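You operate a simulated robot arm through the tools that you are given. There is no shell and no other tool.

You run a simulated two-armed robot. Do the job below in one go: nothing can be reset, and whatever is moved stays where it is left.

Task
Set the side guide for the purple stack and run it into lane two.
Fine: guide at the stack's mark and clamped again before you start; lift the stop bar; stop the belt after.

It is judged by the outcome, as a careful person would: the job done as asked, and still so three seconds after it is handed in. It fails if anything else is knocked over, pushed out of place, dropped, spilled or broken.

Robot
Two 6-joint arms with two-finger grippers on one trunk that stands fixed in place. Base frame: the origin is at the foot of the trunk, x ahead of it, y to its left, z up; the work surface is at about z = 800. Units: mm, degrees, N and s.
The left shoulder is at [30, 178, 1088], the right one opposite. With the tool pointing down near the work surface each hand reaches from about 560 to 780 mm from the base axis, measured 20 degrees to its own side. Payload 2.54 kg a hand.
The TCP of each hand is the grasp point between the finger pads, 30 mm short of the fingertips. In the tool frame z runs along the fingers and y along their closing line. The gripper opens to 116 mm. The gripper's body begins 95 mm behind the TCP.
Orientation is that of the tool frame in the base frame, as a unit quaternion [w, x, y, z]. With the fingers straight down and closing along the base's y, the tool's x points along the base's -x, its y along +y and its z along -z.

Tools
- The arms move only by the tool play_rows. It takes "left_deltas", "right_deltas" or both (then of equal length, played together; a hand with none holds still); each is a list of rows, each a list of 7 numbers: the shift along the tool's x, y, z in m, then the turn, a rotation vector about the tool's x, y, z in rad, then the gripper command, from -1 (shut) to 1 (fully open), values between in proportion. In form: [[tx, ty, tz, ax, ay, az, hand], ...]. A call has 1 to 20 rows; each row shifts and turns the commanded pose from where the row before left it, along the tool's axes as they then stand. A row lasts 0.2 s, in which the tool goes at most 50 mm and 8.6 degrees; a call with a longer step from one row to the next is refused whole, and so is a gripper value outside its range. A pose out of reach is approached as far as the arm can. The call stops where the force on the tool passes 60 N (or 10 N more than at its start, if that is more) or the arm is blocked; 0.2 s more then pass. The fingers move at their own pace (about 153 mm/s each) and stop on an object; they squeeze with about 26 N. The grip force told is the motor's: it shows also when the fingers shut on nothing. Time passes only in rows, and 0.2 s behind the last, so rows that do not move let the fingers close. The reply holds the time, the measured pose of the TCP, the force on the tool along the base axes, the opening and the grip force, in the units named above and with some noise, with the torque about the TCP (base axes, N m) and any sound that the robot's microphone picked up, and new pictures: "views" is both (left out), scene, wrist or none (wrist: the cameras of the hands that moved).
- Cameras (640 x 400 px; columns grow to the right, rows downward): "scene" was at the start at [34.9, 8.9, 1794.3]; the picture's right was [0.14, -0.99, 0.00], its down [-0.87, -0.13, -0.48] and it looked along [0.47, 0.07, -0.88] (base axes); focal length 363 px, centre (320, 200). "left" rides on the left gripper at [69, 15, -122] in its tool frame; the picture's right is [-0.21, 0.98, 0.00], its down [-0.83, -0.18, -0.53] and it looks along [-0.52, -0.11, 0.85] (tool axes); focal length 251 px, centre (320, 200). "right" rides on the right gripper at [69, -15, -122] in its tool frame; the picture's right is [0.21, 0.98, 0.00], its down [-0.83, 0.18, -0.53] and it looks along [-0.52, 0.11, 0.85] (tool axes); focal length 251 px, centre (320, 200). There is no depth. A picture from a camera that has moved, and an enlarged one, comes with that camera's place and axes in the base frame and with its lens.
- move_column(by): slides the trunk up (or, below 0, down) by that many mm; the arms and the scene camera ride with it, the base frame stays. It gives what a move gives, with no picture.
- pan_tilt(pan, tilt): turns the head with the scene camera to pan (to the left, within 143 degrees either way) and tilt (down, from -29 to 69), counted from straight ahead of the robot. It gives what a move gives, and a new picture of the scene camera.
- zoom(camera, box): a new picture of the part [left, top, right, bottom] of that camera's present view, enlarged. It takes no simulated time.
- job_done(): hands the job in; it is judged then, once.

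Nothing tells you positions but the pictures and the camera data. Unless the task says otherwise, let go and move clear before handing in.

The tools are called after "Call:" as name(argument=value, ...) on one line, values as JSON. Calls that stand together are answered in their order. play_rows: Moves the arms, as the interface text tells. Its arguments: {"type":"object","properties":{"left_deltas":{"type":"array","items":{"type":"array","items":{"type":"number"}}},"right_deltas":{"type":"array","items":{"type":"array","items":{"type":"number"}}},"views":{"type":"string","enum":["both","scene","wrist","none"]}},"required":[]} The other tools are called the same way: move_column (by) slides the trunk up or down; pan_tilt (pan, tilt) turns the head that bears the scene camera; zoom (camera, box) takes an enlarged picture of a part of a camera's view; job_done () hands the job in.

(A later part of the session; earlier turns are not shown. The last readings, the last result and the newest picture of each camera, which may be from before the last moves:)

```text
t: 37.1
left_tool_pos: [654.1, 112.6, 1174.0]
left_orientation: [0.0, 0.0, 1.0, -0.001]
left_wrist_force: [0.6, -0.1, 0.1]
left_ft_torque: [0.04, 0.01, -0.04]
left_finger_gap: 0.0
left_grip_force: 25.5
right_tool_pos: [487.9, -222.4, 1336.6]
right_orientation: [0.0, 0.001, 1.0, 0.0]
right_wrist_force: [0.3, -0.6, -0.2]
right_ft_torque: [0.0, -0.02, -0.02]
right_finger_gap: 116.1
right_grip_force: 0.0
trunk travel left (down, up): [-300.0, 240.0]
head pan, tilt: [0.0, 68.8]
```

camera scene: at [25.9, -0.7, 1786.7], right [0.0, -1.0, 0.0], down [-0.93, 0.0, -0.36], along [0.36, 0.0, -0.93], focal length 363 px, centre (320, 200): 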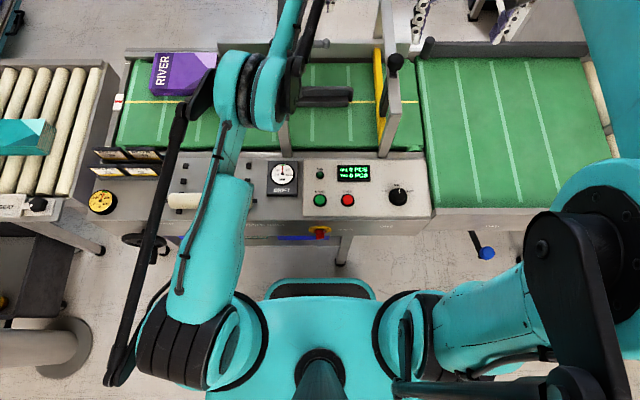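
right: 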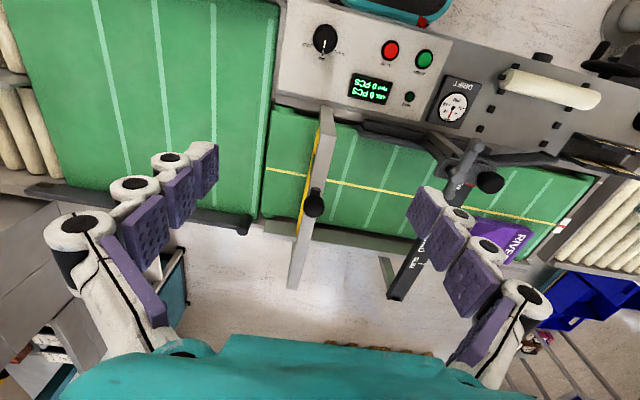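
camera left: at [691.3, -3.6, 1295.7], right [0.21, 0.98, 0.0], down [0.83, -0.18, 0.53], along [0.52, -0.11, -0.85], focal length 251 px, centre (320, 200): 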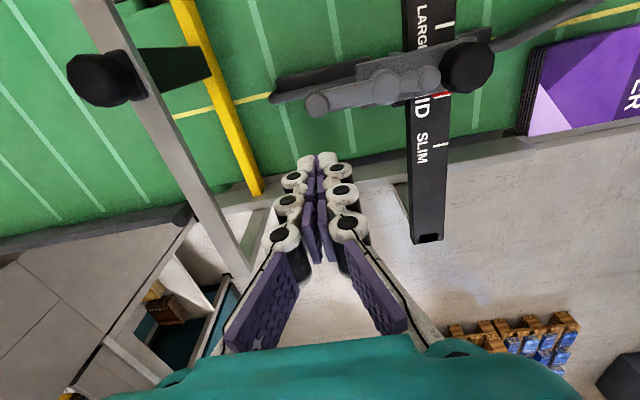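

Now lower behind the knob and approach it, reading the pose just before the final nudge.

Call:
play_rows(left_deltas=[[0, 0, 0.05, 0, 0, 0, -1], [0, 0, 0.05, 0, 0, 0, -1], [-0.02, 0, 0, 0, 0, 0, -1], [-0.02, 0, 0, 0, 0, 0, -1], [-0.008, 0, 0, 0, 0, 0, -1], [0, 0, 0, 0, 0, 0, -1]], views="none")

Call:
play_rows(left_deltas=[[0, 0, 0, 0, 0, 0, -1]], views="none")

Call:
play_rows(left_deltas=[[0, 0, 0, 0, 0, 0, -1]], views="none")

Call:
play_rows(left_deltas=[[0, 0, 0, 0, 0, 0, -1]], views="none")

```text
t: 38.5
left_tool_pos: [703.3, 112.4, 1074.6]
left_orientation: [0.0, 0.0, 1.0, 0.0]
left_wrist_force: [0.2, -0.5, 0.2]
left_ft_torque: [-0.02, -0.02, -0.03]
left_finger_gap: 0.0
left_grip_force: 26.0
right_tool_pos: [487.2, -220.8, 1337.0]
right_orientation: [0.001, -0.001, 1.0, 0.0]
right_wrist_force: [-0.2, 0.3, 0.1]
right_ft_torque: [0.02, 0.0, -0.04]
right_finger_gap: 116.0
right_grip_force: 0.1
trunk travel left (down, up): [-300.0, 240.0]
head pan, tilt: [0.0, 68.8]
```

```text
t: 38.9
left_tool_pos: [702.5, 113.3, 1074.1]
left_orientation: [0.0, 0.0, 1.0, 0.0]
left_wrist_force: [0.8, 1.3, 0.8]
left_ft_torque: [0.01, 0.01, 0.04]
left_finger_gap: 0.1
left_grip_force: 26.0
right_tool_pos: [486.9, -221.3, 1336.0]
right_orientation: [0.0, 0.0, 1.0, 0.0]
right_wrist_force: [0.1, 0.0, -0.1]
right_ft_torque: [-0.02, 0.0, 0.0]
right_finger_gap: 116.2
right_grip_force: 0.1
trunk travel left (down, up): [-300.0, 240.0]
head pan, tilt: [0.0, 68.8]
```

```text
t: 39.3
left_tool_pos: [702.6, 113.7, 1074.5]
left_orientation: [0.0, 0.0, 1.0, 0.001]
left_wrist_force: [-0.5, 0.3, -0.6]
left_ft_torque: [0.0, 0.02, -0.02]
left_finger_gap: 0.0
left_grip_force: 26.0
right_tool_pos: [487.8, -220.3, 1335.9]
right_orientation: [0.0, -0.001, 1.0, 0.0]
right_wrist_force: [0.6, 0.4, -0.2]
right_ft_torque: [-0.02, -0.01, 0.03]
right_finger_gap: 115.9
right_grip_force: 0.1
trunk travel left (down, up): [-300.0, 240.0]
head pan, tilt: [0.0, 68.8]
```

```text
t: 39.7
left_tool_pos: [704.2, 114.4, 1075.4]
left_orientation: [0.0, 0.0, 1.0, 0.0]
left_wrist_force: [0.0, -0.3, 0.2]
left_ft_torque: [0.02, -0.02, 0.02]
left_finger_gap: 0.1
left_grip_force: 25.7
right_tool_pos: [488.4, -219.6, 1337.7]
right_orientation: [0.0, 0.0, 1.0, 0.0]
right_wrist_force: [-0.4, 0.1, 0.1]
right_ft_torque: [-0.03, 0.0, -0.01]
right_finger_gap: 115.9
right_grip_force: 0.1
trunk travel left (down, up): [-300.0, 240.0]
head pan, tilt: [0.0, 68.8]
```

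Mean position is 703.1; I'll push to about 709.8 and then return to the viewing spot on the right side.

Call:
play_rows(left_deltas=[[-0.0025, 0, 0, 0, 0, 0, -1], [-0.0022, 0, 0, 0, 0, 0, -1], [-0.002, 0, 0, 0, 0, 0, -1], [0, 0, 0, 0, 0, 0, -1], [0.02, 0, 0, 0, 0, 0, -1], [0, 0, -0.05, 0, 0, 0, -1], [0, 0, -0.05, 0, 0, 0, -1], [0, -0.033, 0, 0, 0, 0, -1], [0, -0.033, 0, 0, 0, 0, -1], [-0.0165, -0.033, 0, 0, 0, 0, -1], [-0.0165, -0.033, 0, 0, 0, 0, -1], [-0.0165, 0, 0, 0, 0, 0, -1], [-0.0165, 0, 0, 0, 0, 0, -1], [0, 0, 0, 0, 0, 0, -1]], views="wrist")

Call:
zoom(camera="left", box=[400, 60, 500, 130])

Call:
zoom(camera="left", box=[270, 20, 510, 170])

```text
t: 42.7
left_tool_pos: [755.1, -17.0, 1175.5]
left_orientation: [0.0, 0.0, 1.0, 0.0]
left_wrist_force: [0.7, -0.5, 0.1]
left_ft_torque: [-0.01, -0.05, 0.01]
left_finger_gap: 0.0
left_grip_force: 26.0
right_tool_pos: [487.1, -219.6, 1338.1]
right_orientation: [0.0, 0.0, 1.0, 0.0]
right_wrist_force: [0.0, 0.1, 0.4]
right_ft_torque: [0.02, -0.01, -0.01]
right_finger_gap: 116.1
right_grip_force: 0.0
trunk travel left (down, up): [-300.0, 240.0]
head pan, tilt: [0.0, 68.8]
camera left: at [685.0, -3.7, 1295.9], right [0.21, 0.98, 0.0], down [0.83, -0.18, 0.53], along [0.52, -0.11, -0.85], focal length 251 px, centre (320, 200)
```

left: 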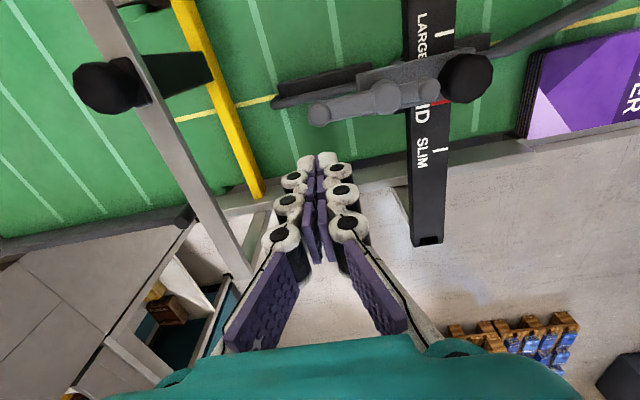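

```text
5.71 times, centred on (450, 95) of left
camera zoom: at [685.0, -3.7, 1295.9], right [0.21, 0.98, 0.0], down [0.83, -0.18, 0.53], along [0.52, -0.11, -0.85], focal length 1437 px, centre (-423, 800)
```

zoom: 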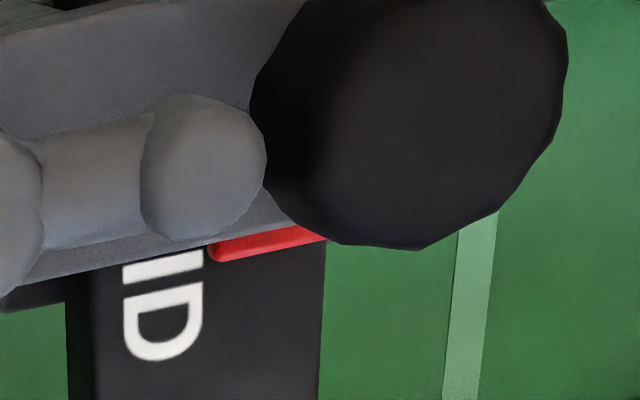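

```text
2.67 times, centred on (390, 95) of left
camera zoom: at [685.0, -3.7, 1295.9], right [0.21, 0.98, 0.0], down [0.83, -0.18, 0.53], along [0.52, -0.11, -0.85], focal length 670 px, centre (133, 480)
```

zoom: 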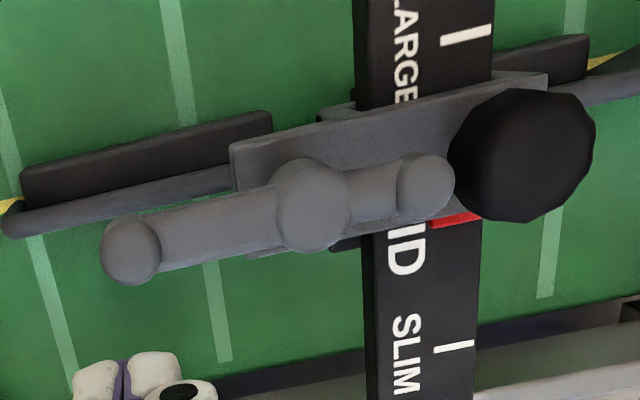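

The red pointer now covers the MID tick as it did at OPEN. Next I'll bring the closed fingers around the far side of the lever's long arm to swing it back to the clamped position.

Call:
play_rows(left_deltas=[[0, -0.042, 0, 0, 0, 0, -1], [0, 0, 0.05, 0, 0, 0, -1], [0, 0, 0.05, 0, 0, 0, -1], [-0.018, 0, 0, 0, 0, 0, -1], [0, 0, 0, 0, 0, 0, -1]], views="both")

Call:
zoom(camera="left", box=[200, 50, 520, 250])

```text
t: 43.9
left_tool_pos: [767.9, -58.1, 1074.0]
left_orientation: [0.0, 0.0, 1.0, -0.001]
left_wrist_force: [-0.1, 0.1, 0.4]
left_ft_torque: [0.03, -0.01, 0.04]
left_finger_gap: 0.2
left_grip_force: 25.7
left hand out of reach, approached as far as the arm can: row 1
right_tool_pos: [486.9, -219.5, 1337.4]
right_orientation: [0.0, 0.001, 1.0, 0.0]
right_wrist_force: [0.6, 0.3, 0.3]
right_ft_torque: [0.0, -0.03, -0.01]
right_finger_gap: 116.0
right_grip_force: 0.1
trunk travel left (down, up): [-300.0, 240.0]
head pan, tilt: [0.0, 68.8]
camera scene: at [25.8, -0.3, 1786.7], right [0.0, -1.0, 0.0], down [-0.93, 0.0, -0.36], along [0.36, 0.0, -0.93], focal length 363 px, centre (320, 200)
camera left: at [697.9, -43.6, 1194.8], right [0.21, 0.98, 0.0], down [0.83, -0.18, 0.53], along [0.52, -0.11, -0.85], focal length 251 px, centre (320, 200)
```

scene: 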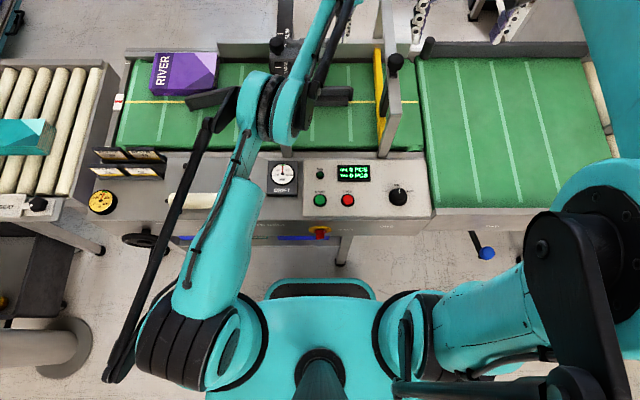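
left: 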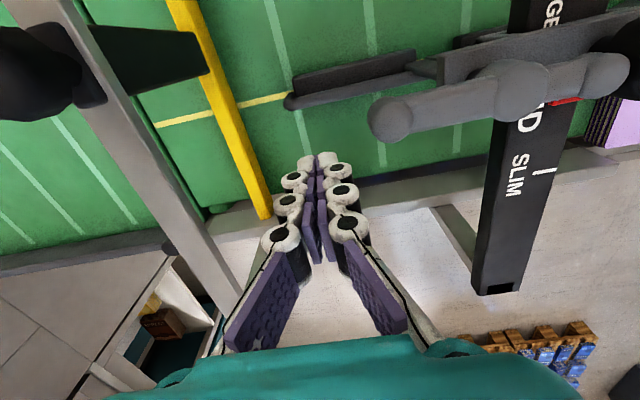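

```text
2.00 times, centred on (360, 150) of left
camera zoom: at [697.9, -43.6, 1194.8], right [0.21, 0.98, 0.0], down [0.83, -0.18, 0.53], along [0.52, -0.11, -0.85], focal length 503 px, centre (240, 300)
```

zoom: 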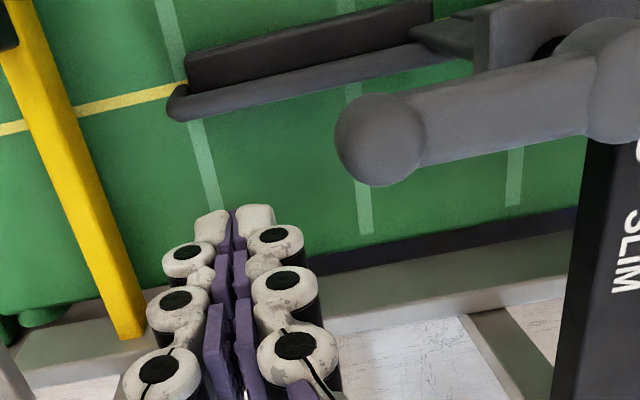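

Lobe measured at about [738, −16], and the fingers at x=768 clear it. I'll slide in behind it and sweep it along the arc toward the robot, back to its clamped direction.

Call:
play_rows(left_deltas=[[0, 0.022, 0, 0, 0, 0, -1], [0, 0.021, 0, 0, 0, 0, -1], [0.006, 0, 0, 0, 0, 0, -1], [0.008, -0.002, 0, 0, 0, 0, -1], [0.008, -0.001, 0, 0, 0, 0, -1], [0.008, 0, 0, 0, 0, 0, -1], [0.008, 0, 0, 0, 0, 0, -1], [0.008, 0.002, 0, 0, 0, 0, -1], [0.008, 0.003, 0, 0, 0, 0, -1]], views="wrist")

Call:
zoom(camera="left", box=[200, 50, 520, 250])

```text
t: 45.9
left_tool_pos: [714.5, -13.4, 1072.4]
left_orientation: [-0.001, -0.001, 1.0, 0.0]
left_wrist_force: [1.5, -1.0, 0.4]
left_ft_torque: [0.0, -0.02, -0.02]
left_finger_gap: 0.0
left_grip_force: 26.0
right_tool_pos: [487.1, -219.0, 1335.9]
right_orientation: [0.0, 0.0, 1.0, 0.0]
right_wrist_force: [-0.9, -0.1, 0.0]
right_ft_torque: [0.02, 0.01, 0.02]
right_finger_gap: 116.1
right_grip_force: 0.1
trunk travel left (down, up): [-300.0, 240.0]
head pan, tilt: [0.0, 68.8]
camera left: at [644.3, 1.2, 1194.0], right [0.21, 0.98, 0.0], down [0.83, -0.18, 0.53], along [0.52, -0.11, -0.85], focal length 251 px, centre (320, 200)
```

left: 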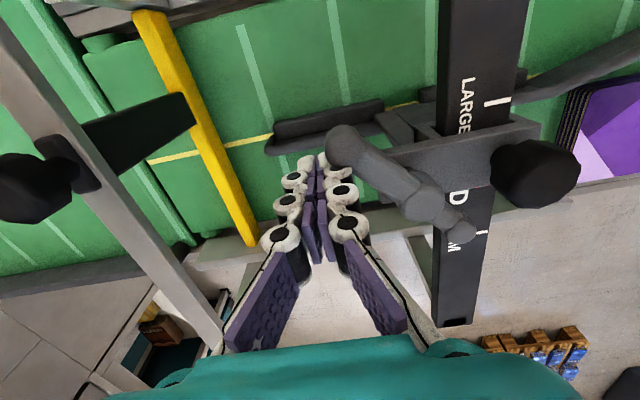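

```text
2.00 times, centred on (360, 150) of left
camera zoom: at [644.3, 1.2, 1194.0], right [0.21, 0.98, 0.0], down [0.83, -0.18, 0.53], along [0.52, -0.11, -0.85], focal length 503 px, centre (240, 300)
```

zoom: 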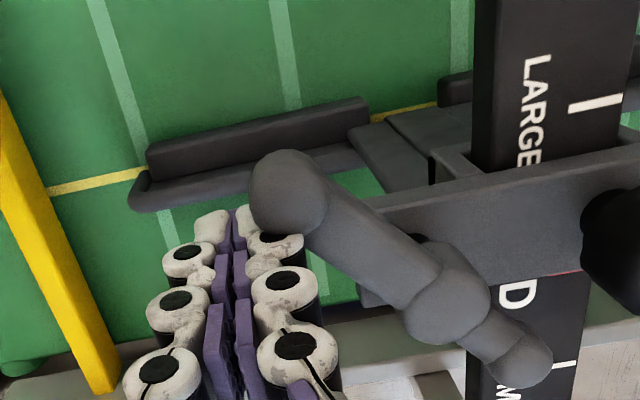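

Halfway there. Continuing the arc toward the fully clamped direction.

Call:
play_rows(left_deltas=[[0.0066, 0.0047, 0, 0, 0, 0, -1], [0.0066, 0.0047, 0, 0, 0, 0, -1], [0.0056, 0.0058, 0, 0, 0, 0, -1], [0.0056, 0.0058, 0, 0, 0, 0, -1], [0.004, 0.007, 0, 0, 0, 0, -1], [0.004, 0.007, 0, 0, 0, 0, -1]], views="wrist")

Call:
zoom(camera="left", box=[200, 50, 520, 250])

```text
t: 47.3
left_tool_pos: [682.5, 18.7, 1074.0]
left_orientation: [-0.001, 0.001, 1.0, 0.0]
left_wrist_force: [4.9, -10.3, 4.1]
left_ft_torque: [0.01, 0.0, -0.09]
left_finger_gap: 0.2
left_grip_force: 26.1
right_tool_pos: [488.4, -224.1, 1336.4]
right_orientation: [0.0, 0.0, 1.0, 0.001]
right_wrist_force: [0.2, -0.4, 1.0]
right_ft_torque: [0.05, -0.02, -0.01]
right_finger_gap: 116.0
right_grip_force: 0.0
trunk travel left (down, up): [-300.0, 240.0]
head pan, tilt: [0.0, 68.8]
camera left: at [612.9, 32.7, 1194.3], right [0.22, 0.98, 0.0], down [0.83, -0.18, 0.53], along [0.52, -0.12, -0.85], focal length 251 px, centre (320, 200)
```

left: 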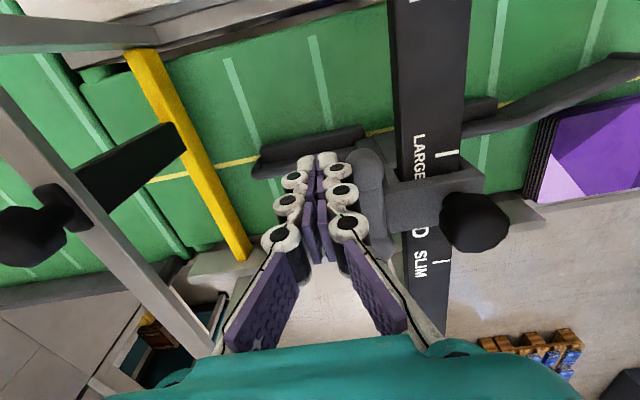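

```text
2.00 times, centred on (360, 150) of left
camera zoom: at [612.9, 32.7, 1194.3], right [0.22, 0.98, 0.0], down [0.83, -0.18, 0.53], along [0.52, -0.12, -0.85], focal length 503 px, centre (240, 300)
```

zoom: 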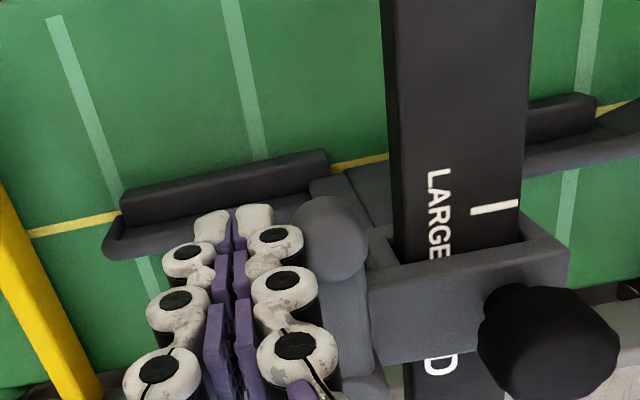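

Resistance has appeared (about 10 N), suggesting the clamp is biting. I'll press slightly more to be sure it's fully home.

Call:
play_rows(left_deltas=[[0, 0.003, 0, 0, 0, 0, -1], [0, 0.003, 0, 0, 0, 0, -1]], views="wrist")

Call:
zoom(camera="left", box=[200, 50, 520, 250])

Call:
zoom(camera="right", box=[360, 120, 560, 260])

```text
t: 47.9
left_tool_pos: [682.8, 17.8, 1072.4]
left_orientation: [0.0, 0.002, 1.0, -0.002]
left_wrist_force: [10.8, -41.5, 7.3]
left_ft_torque: [0.03, -0.03, -0.19]
left_finger_gap: 0.0
left_grip_force: 25.7
right_tool_pos: [490.3, -227.2, 1335.7]
right_orientation: [0.0, 0.0, 1.0, 0.002]
right_wrist_force: [0.1, -1.2, 0.4]
right_ft_torque: [-0.01, 0.04, 0.0]
right_finger_gap: 115.7
right_grip_force: 0.1
trunk travel left (down, up): [-300.0, 240.0]
head pan, tilt: [0.0, 68.8]
camera left: at [612.5, 33.7, 1194.2], right [0.22, 0.98, 0.0], down [0.82, -0.18, 0.53], along [0.52, -0.12, -0.85], focal length 251 px, centre (320, 200)
```

left: 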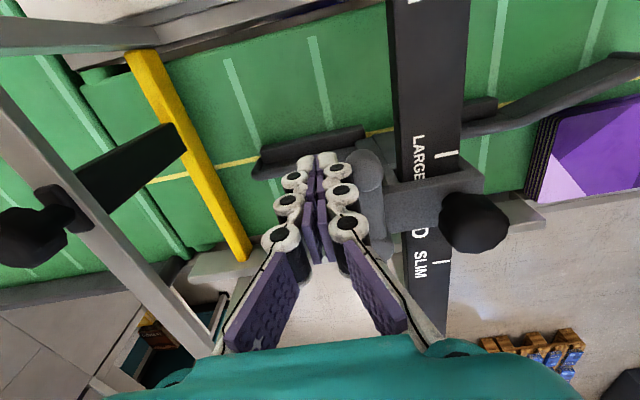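

```text
2.00 times, centred on (360, 150) of left
camera zoom: at [612.5, 33.7, 1194.2], right [0.22, 0.98, 0.0], down [0.82, -0.18, 0.53], along [0.52, -0.12, -0.85], focal length 503 px, centre (240, 300)
```

zoom: 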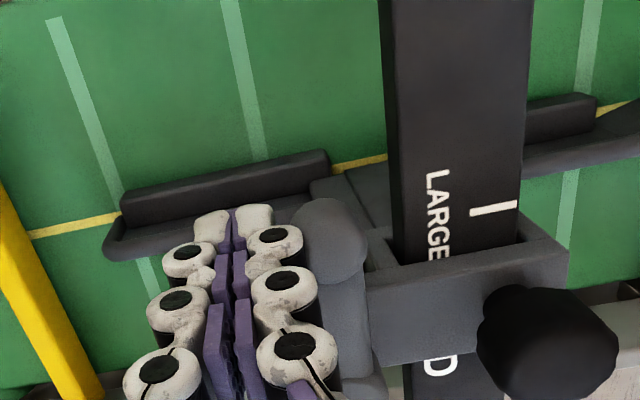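

```text
2.86 times, centred on (460, 190) of right
camera zoom: at [419.8, -242.5, 1456.4], right [-0.21, 0.98, 0.01], down [0.83, 0.18, 0.53], along [0.52, 0.12, -0.85], focal length 718 px, centre (-80, 229)
```

zoom: 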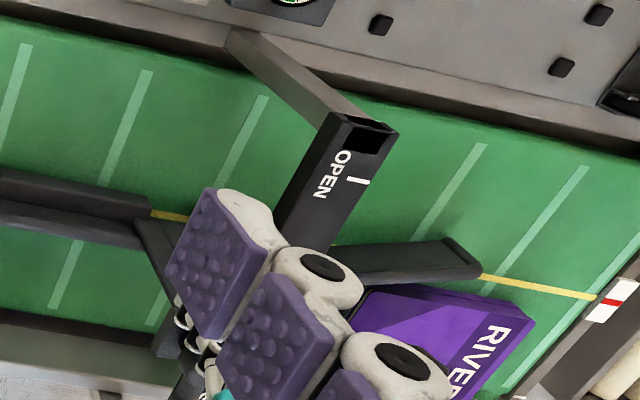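

It's at a hard stop, so the lever is home. I'll release the pressure, rise, and re-check the pointer and clamp.

Call:
play_rows(left_deltas=[[0, -0.006, 0, 0, 0, 0, -1], [0, -0.008, 0, 0, 0, 0, -1], [0, -0.01, 0, 0, 0, 0, -1], [0, 0, -0.05, 0, 0, 0, -1], [0, 0, -0.05, 0, 0, 0, -1], [-0.018, -0.003, 0, 0, 0, 0, -1], [-0.018, -0.003, 0, 0, 0, 0, -1], [-0.018, -0.003, 0, 0, 0, 0, -1], [-0.018, -0.003, 0, 0, 0, 0, -1], [0, 0, 0, 0, 0, 0, -1]], views="wrist")

Call:
zoom(camera="left", box=[400, 60, 500, 130])

Call:
zoom(camera="left", box=[270, 20, 510, 170])

```text
t: 50.1
left_tool_pos: [752.8, -8.9, 1173.2]
left_orientation: [0.0, 0.0, 1.0, 0.0]
left_wrist_force: [0.1, -0.2, 0.6]
left_ft_torque: [-0.04, -0.03, 0.0]
left_finger_gap: 0.0
left_grip_force: 25.9
right_tool_pos: [486.6, -220.4, 1337.5]
right_orientation: [0.0, -0.001, 1.0, 0.001]
right_wrist_force: [0.2, -0.2, 0.3]
right_ft_torque: [0.05, 0.0, -0.04]
right_finger_gap: 115.9
right_grip_force: 0.1
trunk travel left (down, up): [-300.0, 240.0]
head pan, tilt: [0.0, 68.8]
camera left: at [683.5, 6.7, 1294.3], right [0.21, 0.98, 0.0], down [0.83, -0.18, 0.53], along [0.52, -0.11, -0.85], focal length 251 px, centre (320, 200)
```

left: 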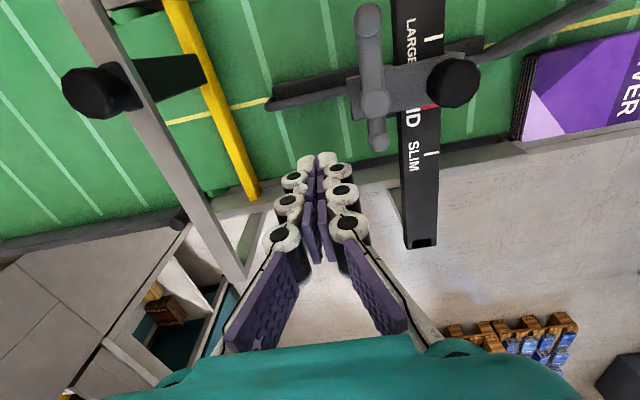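

```text
5.71 times, centred on (450, 95) of left
camera zoom: at [683.5, 6.7, 1294.3], right [0.21, 0.98, 0.0], down [0.83, -0.18, 0.53], along [0.52, -0.11, -0.85], focal length 1437 px, centre (-423, 800)
```

zoom: 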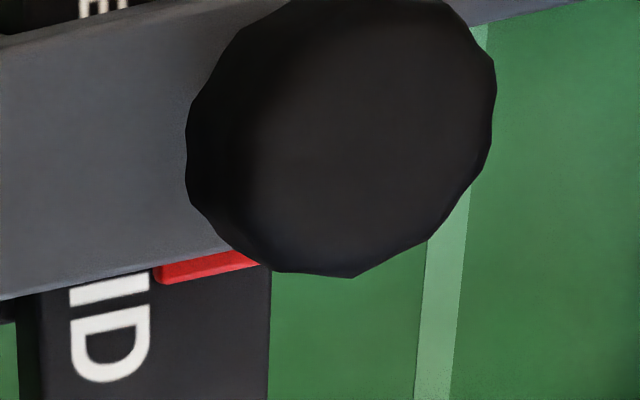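

```text
2.67 times, centred on (390, 95) of left
camera zoom: at [683.5, 6.7, 1294.3], right [0.21, 0.98, 0.0], down [0.83, -0.18, 0.53], along [0.52, -0.11, -0.85], focal length 670 px, centre (133, 480)
```

zoom: 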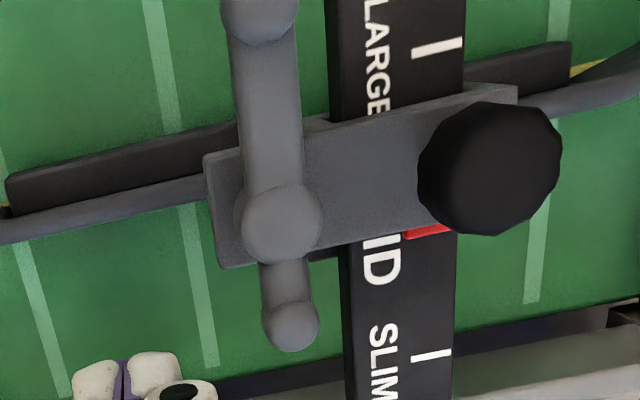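

The pointer is still on MID and the lever is back in its original clamped direction. I'll withdraw the left arm and take a close look at the stop-bar gate.

Call:
zoom(camera="left", box=[40, 0, 280, 150])

Call:
play_rows(left_deltas=[[0, 0, -0.05, 0, 0, 0, -1], [0, 0, -0.05, 0, 0, 0, -1], [0.04, 0.025, -0.02, 0, 0, 0, -1], [0.04, 0.03, -0.02, 0, 0, 0, 0], [0.04, 0.03, 0, 0, 0, 0, 1], [0.04, 0.03, 0, 0, 0, 0, 1], [0.04, 0.03, 0, 0, 0, 0, 1], [0.04, 0.03, 0, 0, 0, 0, 1], [0.04, 0.03, 0, 0, 0, 0, 1]], views="both")

Call:
zoom(camera="scene", box=[340, 0, 460, 180])

Call:
zoom(camera="right", box=[240, 80, 400, 310])

```text
2.67 times, centred on (160, 75) of left
camera zoom: at [683.5, 6.7, 1294.3], right [0.21, 0.98, 0.0], down [0.83, -0.18, 0.53], along [0.52, -0.11, -0.85], focal length 670 px, centre (747, 533)
```

zoom: 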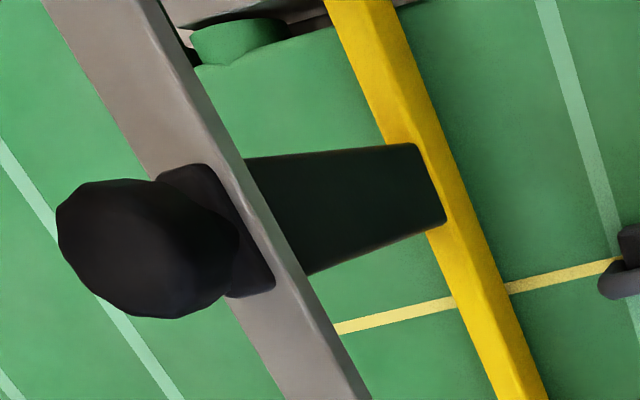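

```text
refused: row 3 steps farther than a row can; nothing moved
```

```text
2.22 times, centred on (400, 90) of scene
camera zoom: at [25.3, -0.3, 1786.7], right [0.0, -1.0, 0.0], down [-0.93, 0.0, -0.36], along [0.36, 0.0, -0.93], focal length 806 px, centre (142, 444)
```

zoom: 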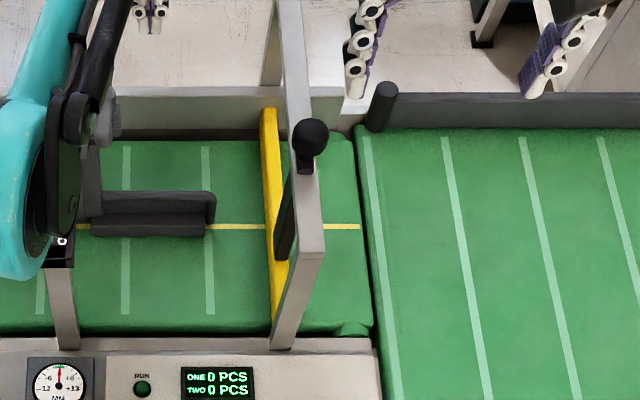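

```text
1.74 times, centred on (320, 195) of right
camera zoom: at [417.9, -235.7, 1458.1], right [-0.21, 0.98, 0.0], down [0.83, 0.18, 0.53], along [0.52, 0.11, -0.85], focal length 437 px, centre (320, 209)
```

zoom: 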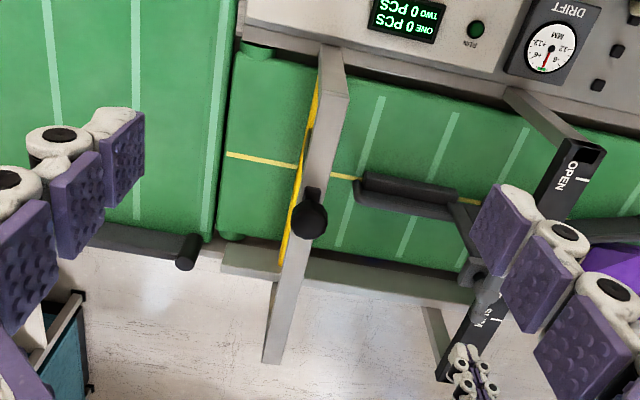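

The stop bar is a yellow bar on a vertical slide with a black ball handle on top of the beam, so it pulls straight up. I'll withdraw the left arm with smaller steps.

Call:
play_rows(left_deltas=[[0, 0, -0.05, 0, 0, 0, -1], [0, 0, -0.05, 0, 0, 0, -1], [0.035, 0.025, -0.02, 0, 0, 0, -1], [0.035, 0.025, -0.02, 0, 0, 0, 0], [0.035, 0.03, 0, 0, 0, 0, 1], [0.035, 0.03, 0, 0, 0, 0, 1], [0.035, 0.03, 0, 0, 0, 0, 1], [0.035, 0.03, 0, 0, 0, 0, 1], [0.035, 0.03, 0, 0, 0, 0, 1], [0.035, 0.03, 0, 0, 0, 0, 1]], views="both")

Call:
zoom(camera="scene", box=[100, 20, 420, 220])

Call:
zoom(camera="right", box=[280, 150, 380, 230])

```text
t: 52.3
left_tool_pos: [451.2, 225.5, 1287.1]
left_orientation: [0.002, -0.001, 1.0, 0.0]
left_wrist_force: [-0.2, 0.2, -0.6]
left_ft_torque: [-0.05, -0.07, -0.03]
left_finger_gap: 115.7
left_grip_force: 0.0
left hand out of reach, approached as far as the arm can: row 1, 2
right_tool_pos: [485.6, -219.5, 1337.0]
right_orientation: [0.001, 0.0, 1.0, 0.0]
right_wrist_force: [-0.7, -0.8, 0.2]
right_ft_torque: [0.0, -0.04, -0.03]
right_finger_gap: 116.1
right_grip_force: 0.0
trunk travel left (down, up): [-300.0, 240.0]
head pan, tilt: [0.0, 68.8]
camera scene: at [24.3, 0.6, 1786.7], right [0.0, -1.0, 0.0], down [-0.93, 0.0, -0.36], along [0.36, 0.0, -0.93], focal length 363 px, centre (320, 200)
camera left: at [382.0, 241.0, 1407.7], right [0.22, 0.98, 0.0], down [0.83, -0.18, 0.54], along [0.52, -0.12, -0.84], focal length 251 px, centre (320, 200)
```

scene: 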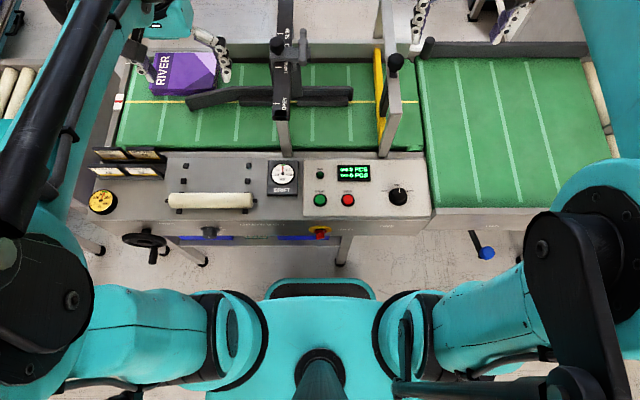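
left: 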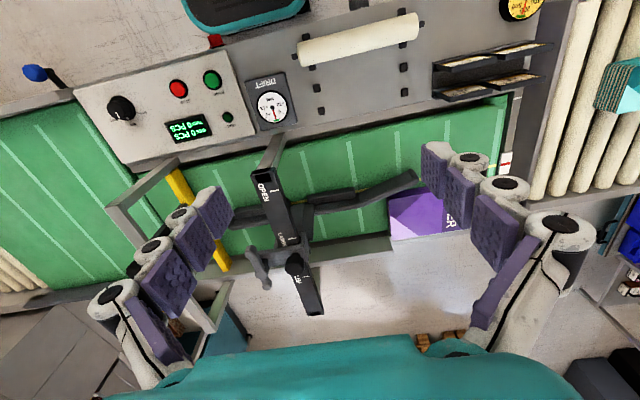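

```text
2.00 times, centred on (260, 120) of scene
camera zoom: at [24.3, 0.6, 1786.7], right [0.0, -1.0, 0.0], down [-0.93, 0.0, -0.36], along [0.36, 0.0, -0.93], focal length 725 px, centre (440, 360)
```

zoom: 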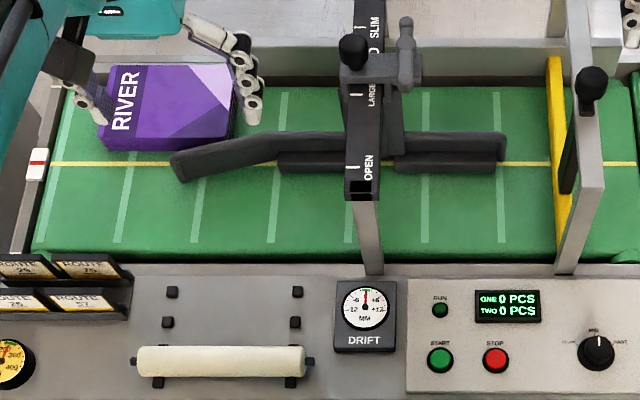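

```text
5.00 times, centred on (330, 190) of right
camera zoom: at [416.9, -235.1, 1458.5], right [-0.21, 0.98, 0.0], down [0.83, 0.18, 0.53], along [0.52, 0.11, -0.84], focal length 1257 px, centre (270, 250)
```

zoom: 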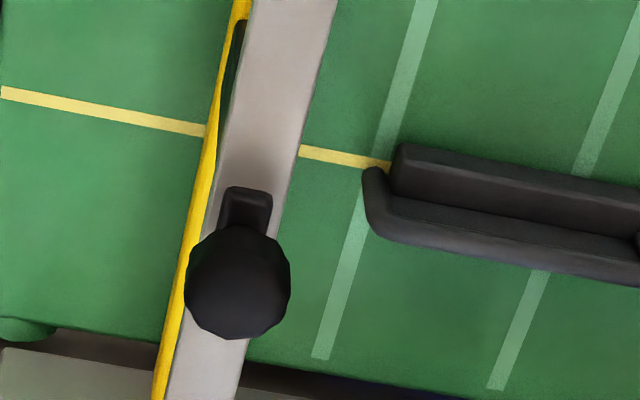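

The guide is set at MID and clamped, and the stack is undisturbed. Now I'll bring the right hand over the stop-bar's ball handle (about [677, −193, 1065]) and check its location.

Call:
play_rows(right_deltas=[[-0.0317, 0.0045, 0.0293, 0, 0, 0, 1], [-0.0317, 0.0045, 0.0293, 0, 0, 0, 1], [-0.0317, 0.0045, 0.0293, 0, 0, 0, 1], [-0.0317, 0.0045, 0.0293, 0, 0, 0, 1], [-0.0317, 0.0045, 0.0293, 0, 0, 0, 1], [-0.0317, 0.0045, 0.0293, 0, 0, 0, 1], [0, 0, 0, 0, 0, 0, 1]], views="both")

Call:
zoom(camera="right", box=[240, 80, 400, 180])

```text
t: 53.9
left_tool_pos: [452.4, 225.3, 1287.2]
left_orientation: [0.0, 0.0, 1.0, -0.001]
left_wrist_force: [-0.3, 0.1, 1.1]
left_ft_torque: [0.0, -0.05, -0.03]
left_finger_gap: 115.9
left_grip_force: 0.2
right_tool_pos: [676.9, -192.3, 1161.7]
right_orientation: [0.001, 0.0, 1.0, 0.001]
right_wrist_force: [-0.3, 0.3, 0.8]
right_ft_torque: [0.0, -0.04, 0.02]
right_finger_gap: 116.0
right_grip_force: 0.1
trunk travel left (down, up): [-300.0, 240.0]
head pan, tilt: [0.0, 68.8]
camera scene: at [24.6, -0.4, 1786.7], right [0.0, -1.0, 0.0], down [-0.93, 0.0, -0.36], along [0.36, 0.0, -0.93], focal length 363 px, centre (320, 200)
camera right: at [607.9, -208.2, 1283.1], right [-0.21, 0.98, 0.0], down [0.83, 0.18, 0.53], along [0.52, 0.11, -0.85], focal length 251 px, centre (320, 200)
```

scene: 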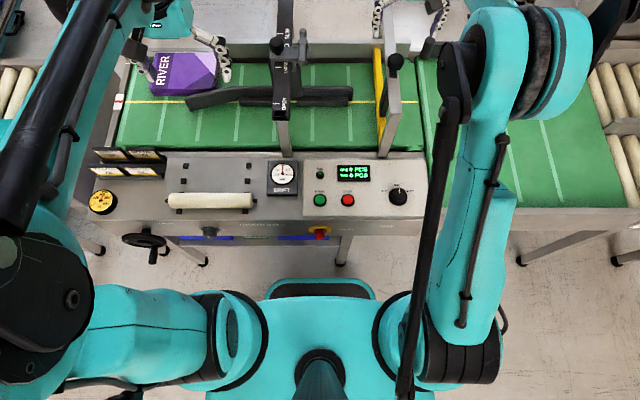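
right: 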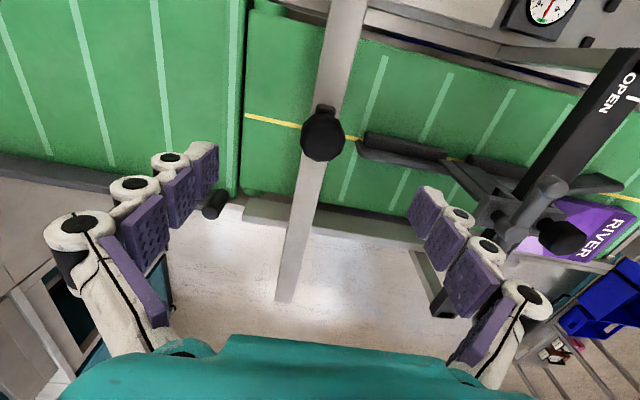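

```text
4.00 times, centred on (320, 130) of right
camera zoom: at [607.9, -208.2, 1283.1], right [-0.21, 0.98, 0.0], down [0.83, 0.18, 0.53], along [0.52, 0.11, -0.85], focal length 1006 px, centre (320, 480)
```

zoom: 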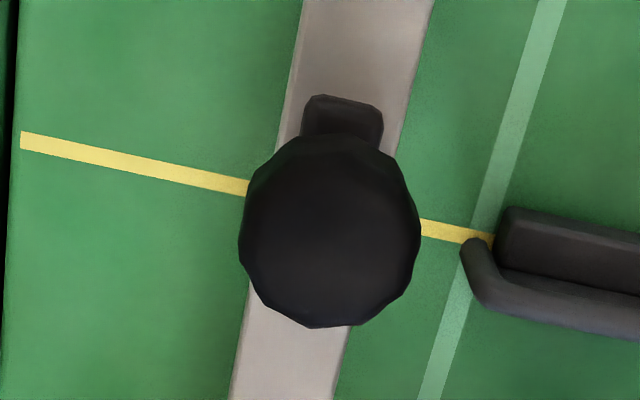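

Ball handle refined to about [679, −191, 1060]. I'll descend around it with open fingers and grip.

Call:
play_rows(right_deltas=[[-0.001, 0.0005, 0.035, 0, 0, 0, 1], [-0.001, 0.0005, 0.035, 0, 0, 0, 1], [0, 0, 0.028, 0, 0, 0, 1], [0, 0, 0, 0, 0, 0, -1], [0, 0, 0, 0, 0, 0, -1], [0, 0, 0, 0, 0, 0, -1]], views="wrist")

```text
t: 55.3
left_tool_pos: [453.7, 227.5, 1286.3]
left_orientation: [0.0, 0.001, 1.0, -0.001]
left_wrist_force: [0.1, 0.3, -1.0]
left_ft_torque: [0.0, -0.04, -0.02]
left_finger_gap: 115.8
left_grip_force: 0.0
right_tool_pos: [679.0, -190.6, 1063.2]
right_orientation: [0.0, 0.0, 1.0, 0.0]
right_wrist_force: [0.7, 9.9, 1.3]
right_ft_torque: [0.3, -0.98, 0.16]
right_finger_gap: 38.1
right_grip_force: 45.2
trunk travel left (down, up): [-300.0, 240.0]
head pan, tilt: [0.0, 68.8]
camera right: at [610.6, -205.6, 1184.0], right [-0.22, 0.98, 0.0], down [0.83, 0.18, 0.53], along [0.52, 0.12, -0.85], focal length 251 px, centre (320, 200)
```

right: 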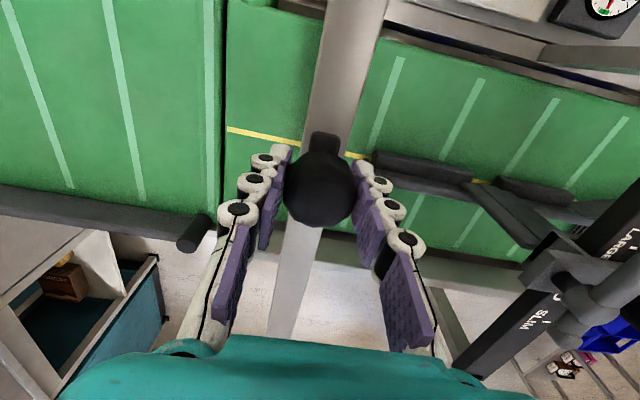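

Gripped (38 mm). Now lift gently and watch the force and what the yellow bar does.

Call:
play_rows(right_deltas=[[0, 0.001, -0.01, 0, 0, 0, -1], [0, 0.0, -0.01, 0, 0, 0, -1], [0, 0, -0.01, 0, 0, 0, -1]], views="both")

```text
t: 56.1
left_tool_pos: [454.2, 227.4, 1285.8]
left_orientation: [-0.001, -0.001, 1.0, -0.001]
left_wrist_force: [0.0, 0.9, 0.9]
left_ft_torque: [-0.01, 0.01, 0.05]
left_finger_gap: 115.8
left_grip_force: 0.1
right_tool_pos: [680.8, -189.5, 1093.3]
right_orientation: [-0.002, 0.0, 1.0, 0.0]
right_wrist_force: [-4.1, 10.4, -4.9]
right_ft_torque: [0.15, 0.77, 0.1]
right_finger_gap: 38.2
right_grip_force: 45.1
trunk travel left (down, up): [-300.0, 240.0]
head pan, tilt: [0.0, 68.8]
camera scene: at [26.9, 1.6, 1786.6], right [0.0, -1.0, 0.0], down [-0.93, 0.0, -0.36], along [0.36, 0.0, -0.93], focal length 363 px, centre (320, 200)
camera right: at [610.8, -205.4, 1214.4], right [-0.21, 0.98, 0.0], down [0.83, 0.18, 0.53], along [0.52, 0.11, -0.85], focal length 251 px, centre (320, 200)
```

scene: 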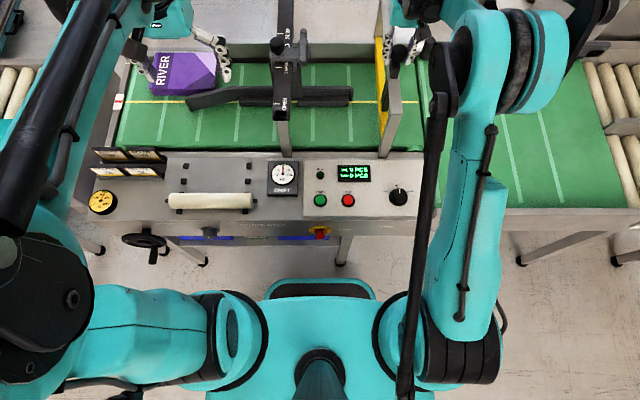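
right: 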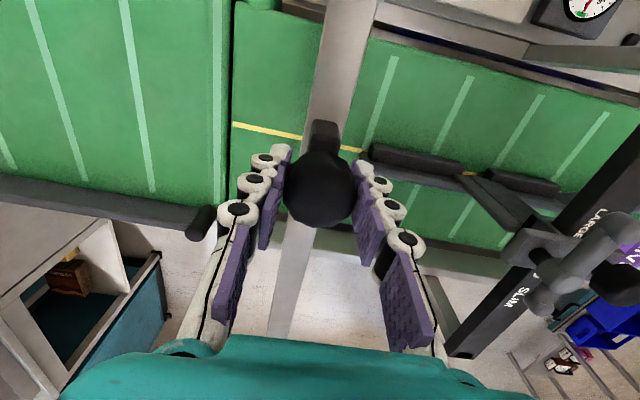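

The bar lifts with about 5 N load. Continue raising.

Call:
play_rows(right_deltas=[[0, 0.001, -0.01, 0, 0, 0, -1], [0, 0.001, -0.01, 0, 0, 0, -1], [0, 0, -0.01, 0, 0, 0, -1], [0, 0, -0.01, 0, 0, 0, -1], [0, 0, -0.01, 0, 0, 0, -1]], views="both")

Call:
zoom(camera="scene", box=[340, 0, 460, 180])

```text
t: 57.3
left_tool_pos: [453.2, 225.9, 1286.9]
left_orientation: [0.0, 0.0, 1.0, 0.001]
left_wrist_force: [0.1, 0.7, 0.7]
left_ft_torque: [-0.01, -0.02, -0.01]
left_finger_gap: 115.9
left_grip_force: 0.1
right_tool_pos: [680.3, -189.8, 1143.3]
right_orientation: [0.0, 0.001, 1.0, 0.0]
right_wrist_force: [-8.5, 0.6, -6.1]
right_ft_torque: [-0.35, 0.42, -0.12]
right_finger_gap: 38.2
right_grip_force: 44.8
trunk travel left (down, up): [-300.0, 240.0]
head pan, tilt: [0.0, 68.8]
camera scene: at [25.8, -0.6, 1786.6], right [0.0, -1.0, 0.0], down [-0.93, 0.0, -0.36], along [0.36, 0.0, -0.93], focal length 363 px, centre (320, 200)
camera right: at [610.7, -205.3, 1264.3], right [-0.21, 0.98, 0.0], down [0.83, 0.18, 0.53], along [0.52, 0.11, -0.85], focal length 251 px, centre (320, 200)
```

scene: 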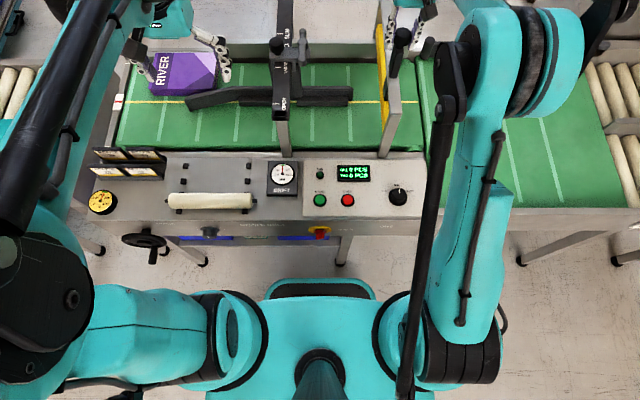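
right: 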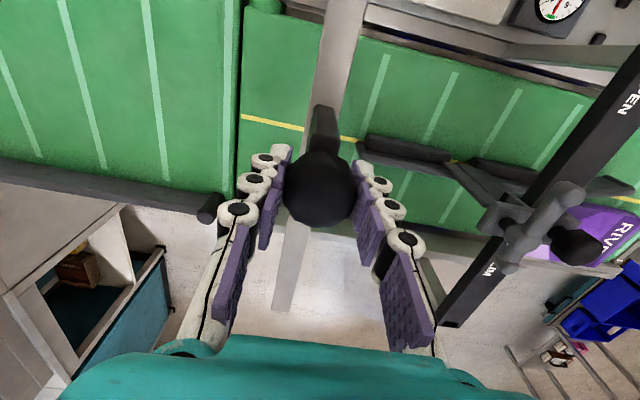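

```text
2.22 times, centred on (400, 90) of scene
camera zoom: at [25.8, -0.6, 1786.6], right [0.0, -1.0, 0.0], down [-0.93, 0.0, -0.36], along [0.36, 0.0, -0.93], focal length 806 px, centre (142, 444)
```

zoom: 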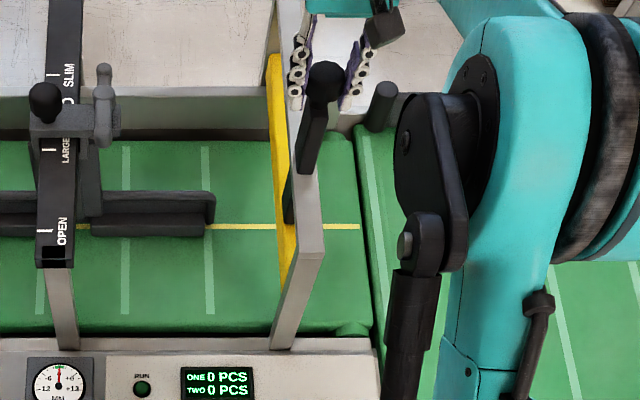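

Lifted about 80 mm so far with a steady load. I'll go on in small steps to find a stop or detent.

Call:
play_rows(right_deltas=[[0, 0, -0.006, 0, 0, 0, -1], [0, 0, -0.006, 0, 0, 0, -1], [0, 0, -0.006, 0, 0, 0, -1], [0, 0, -0.006, 0, 0, 0, -1]], views="scene")

Call:
zoom(camera="scene", box=[340, 0, 460, 180])

```text
t: 58.3
left_tool_pos: [453.3, 224.1, 1286.4]
left_orientation: [0.0, -0.001, 1.0, 0.001]
left_wrist_force: [0.5, 0.5, 0.1]
left_ft_torque: [-0.01, 0.01, -0.03]
left_finger_gap: 115.8
left_grip_force: 0.0
right_tool_pos: [680.8, -190.1, 1168.1]
right_orientation: [-0.001, 0.0, 1.0, 0.001]
right_wrist_force: [-7.3, -1.7, -5.5]
right_ft_torque: [-0.14, 0.3, -0.18]
right_finger_gap: 38.3
right_grip_force: 45.4
trunk travel left (down, up): [-300.0, 240.0]
head pan, tilt: [0.0, 68.8]
camera scene: at [25.9, -1.0, 1786.6], right [0.0, -1.0, 0.0], down [-0.93, 0.0, -0.36], along [0.36, 0.0, -0.93], focal length 363 px, centre (320, 200)
```

scene: 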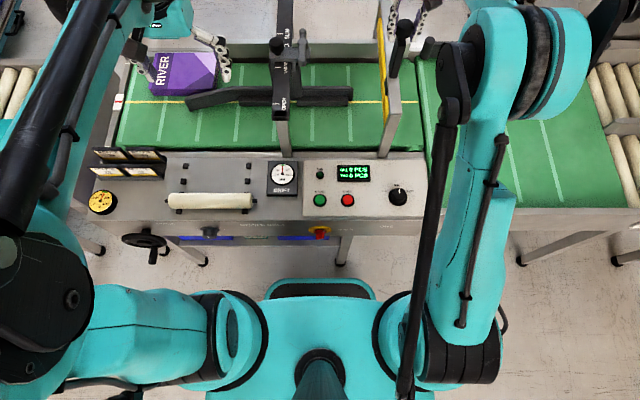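

```text
2.22 times, centred on (400, 90) of scene
camera zoom: at [25.9, -1.0, 1786.6], right [0.0, -1.0, 0.0], down [-0.93, 0.0, -0.36], along [0.36, 0.0, -0.93], focal length 806 px, centre (142, 444)
```

zoom: 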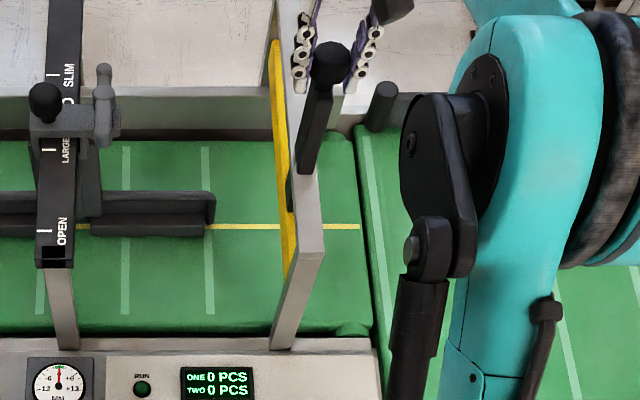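

Still rising freely at 105 mm. A bit more to look for the top stop.

Call:
play_rows(right_deltas=[[0, 0, -0.005, 0, 0, 0, -1], [0, 0, -0.005, 0, 0, 0, -1], [0, 0, -0.005, 0, 0, 0, -1], [0, 0, -0.005, 0, 0, 0, -1]], views="none")

```text
t: 59.3
left_tool_pos: [452.2, 224.4, 1285.3]
left_orientation: [-0.001, -0.001, 1.0, 0.0]
left_wrist_force: [0.7, -0.5, 1.0]
left_ft_torque: [-0.01, 0.01, 0.02]
left_finger_gap: 115.9
left_grip_force: 0.1
right_tool_pos: [679.4, -189.8, 1186.4]
right_orientation: [0.0, 0.0, 1.0, -0.001]
right_wrist_force: [-5.7, -2.4, -5.2]
right_ft_torque: [-0.04, -0.05, 0.04]
right_finger_gap: 38.3
right_grip_force: 45.0
trunk travel left (down, up): [-300.0, 240.0]
head pan, tilt: [0.0, 68.8]
```

Call:
play_rows(right_deltas=[[0, 0, -0.005, 0, 0, 0, -1], [0, 0, -0.005, 0, 0, 0, -1], [0, 0, -0.005, 0, 0, 0, -1], [0, 0, -0.005, 0, 0, 0, -1]], views="both")

Call:
zoom(camera="scene", box=[340, 0, 460, 180])

```text
t: 60.3
left_tool_pos: [452.8, 224.1, 1285.1]
left_orientation: [-0.001, 0.0, 1.0, 0.001]
left_wrist_force: [0.0, -0.3, -1.0]
left_ft_torque: [0.01, -0.01, 0.02]
left_finger_gap: 116.1
left_grip_force: 0.0
right_tool_pos: [679.7, -191.8, 1208.0]
right_orientation: [0.0, 0.0, 1.0, 0.001]
right_wrist_force: [-6.6, -4.3, -3.4]
right_ft_torque: [-0.04, -0.03, 0.05]
right_finger_gap: 38.3
right_grip_force: 45.1
trunk travel left (down, up): [-300.0, 240.0]
head pan, tilt: [0.0, 68.8]
camera scene: at [25.8, -1.4, 1786.6], right [0.0, -1.0, 0.0], down [-0.93, 0.0, -0.36], along [0.36, 0.0, -0.93], focal length 363 px, centre (320, 200)
camera right: at [610.7, -205.5, 1328.0], right [-0.21, 0.98, 0.0], down [0.83, 0.18, 0.53], along [0.52, 0.11, -0.85], focal length 251 px, centre (320, 200)
```

scene: 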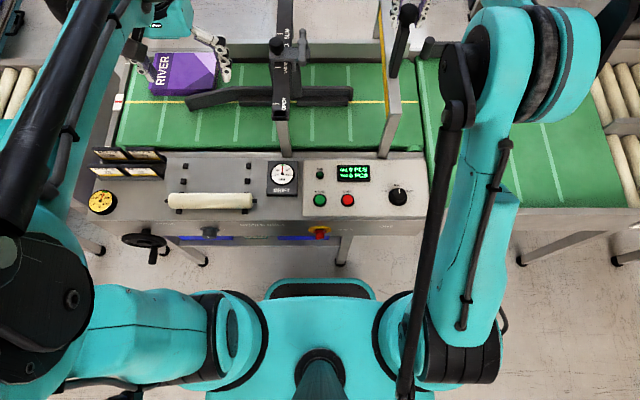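
right: 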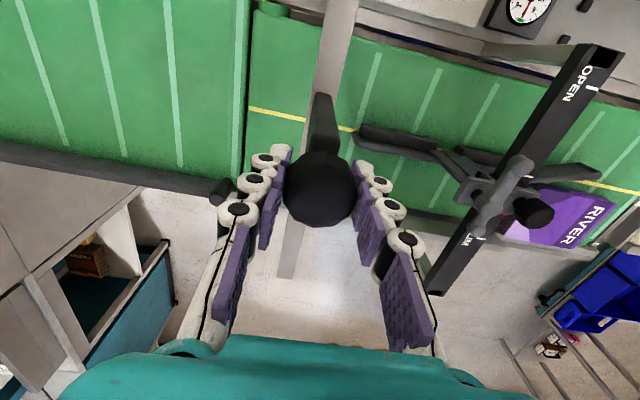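

```text
2.22 times, centred on (400, 90) of scene
camera zoom: at [25.8, -1.4, 1786.6], right [0.0, -1.0, 0.0], down [-0.93, 0.0, -0.36], along [0.36, 0.0, -0.93], focal length 806 px, centre (142, 444)
```

zoom: 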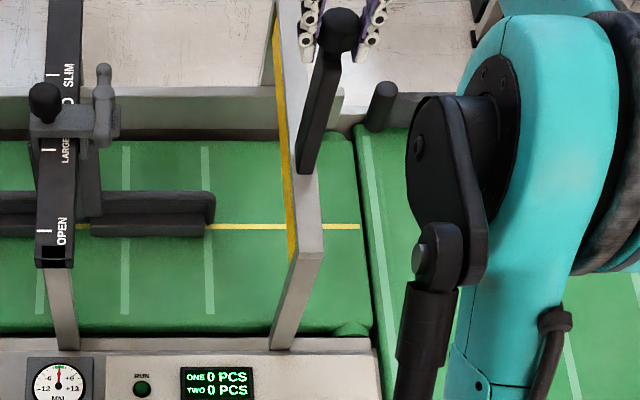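

Call:
play_rows(right_deltas=[[0, 0, -0.004, 0, 0, 0, -1], [0, 0, -0.004, 0, 0, 0, -1], [0, 0, -0.004, 0, 0, 0, -1], [0, 0, -0.004, 0, 0, 0, -1]], views="none")

```text
t: 61.3
left_tool_pos: [456.0, 224.2, 1284.1]
left_orientation: [-0.001, 0.0, 1.0, 0.001]
left_wrist_force: [0.3, 0.0, 0.1]
left_ft_torque: [0.02, 0.01, 0.01]
left_finger_gap: 116.0
left_grip_force: 0.1
right_tool_pos: [682.8, -189.5, 1220.6]
right_orientation: [0.0, 0.0, 1.0, 0.001]
right_wrist_force: [-7.7, -1.6, -40.0]
right_ft_torque: [0.01, 0.03, -0.05]
right_finger_gap: 38.7
right_grip_force: 45.2
trunk travel left (down, up): [-300.0, 240.0]
head pan, tilt: [0.0, 68.8]
```

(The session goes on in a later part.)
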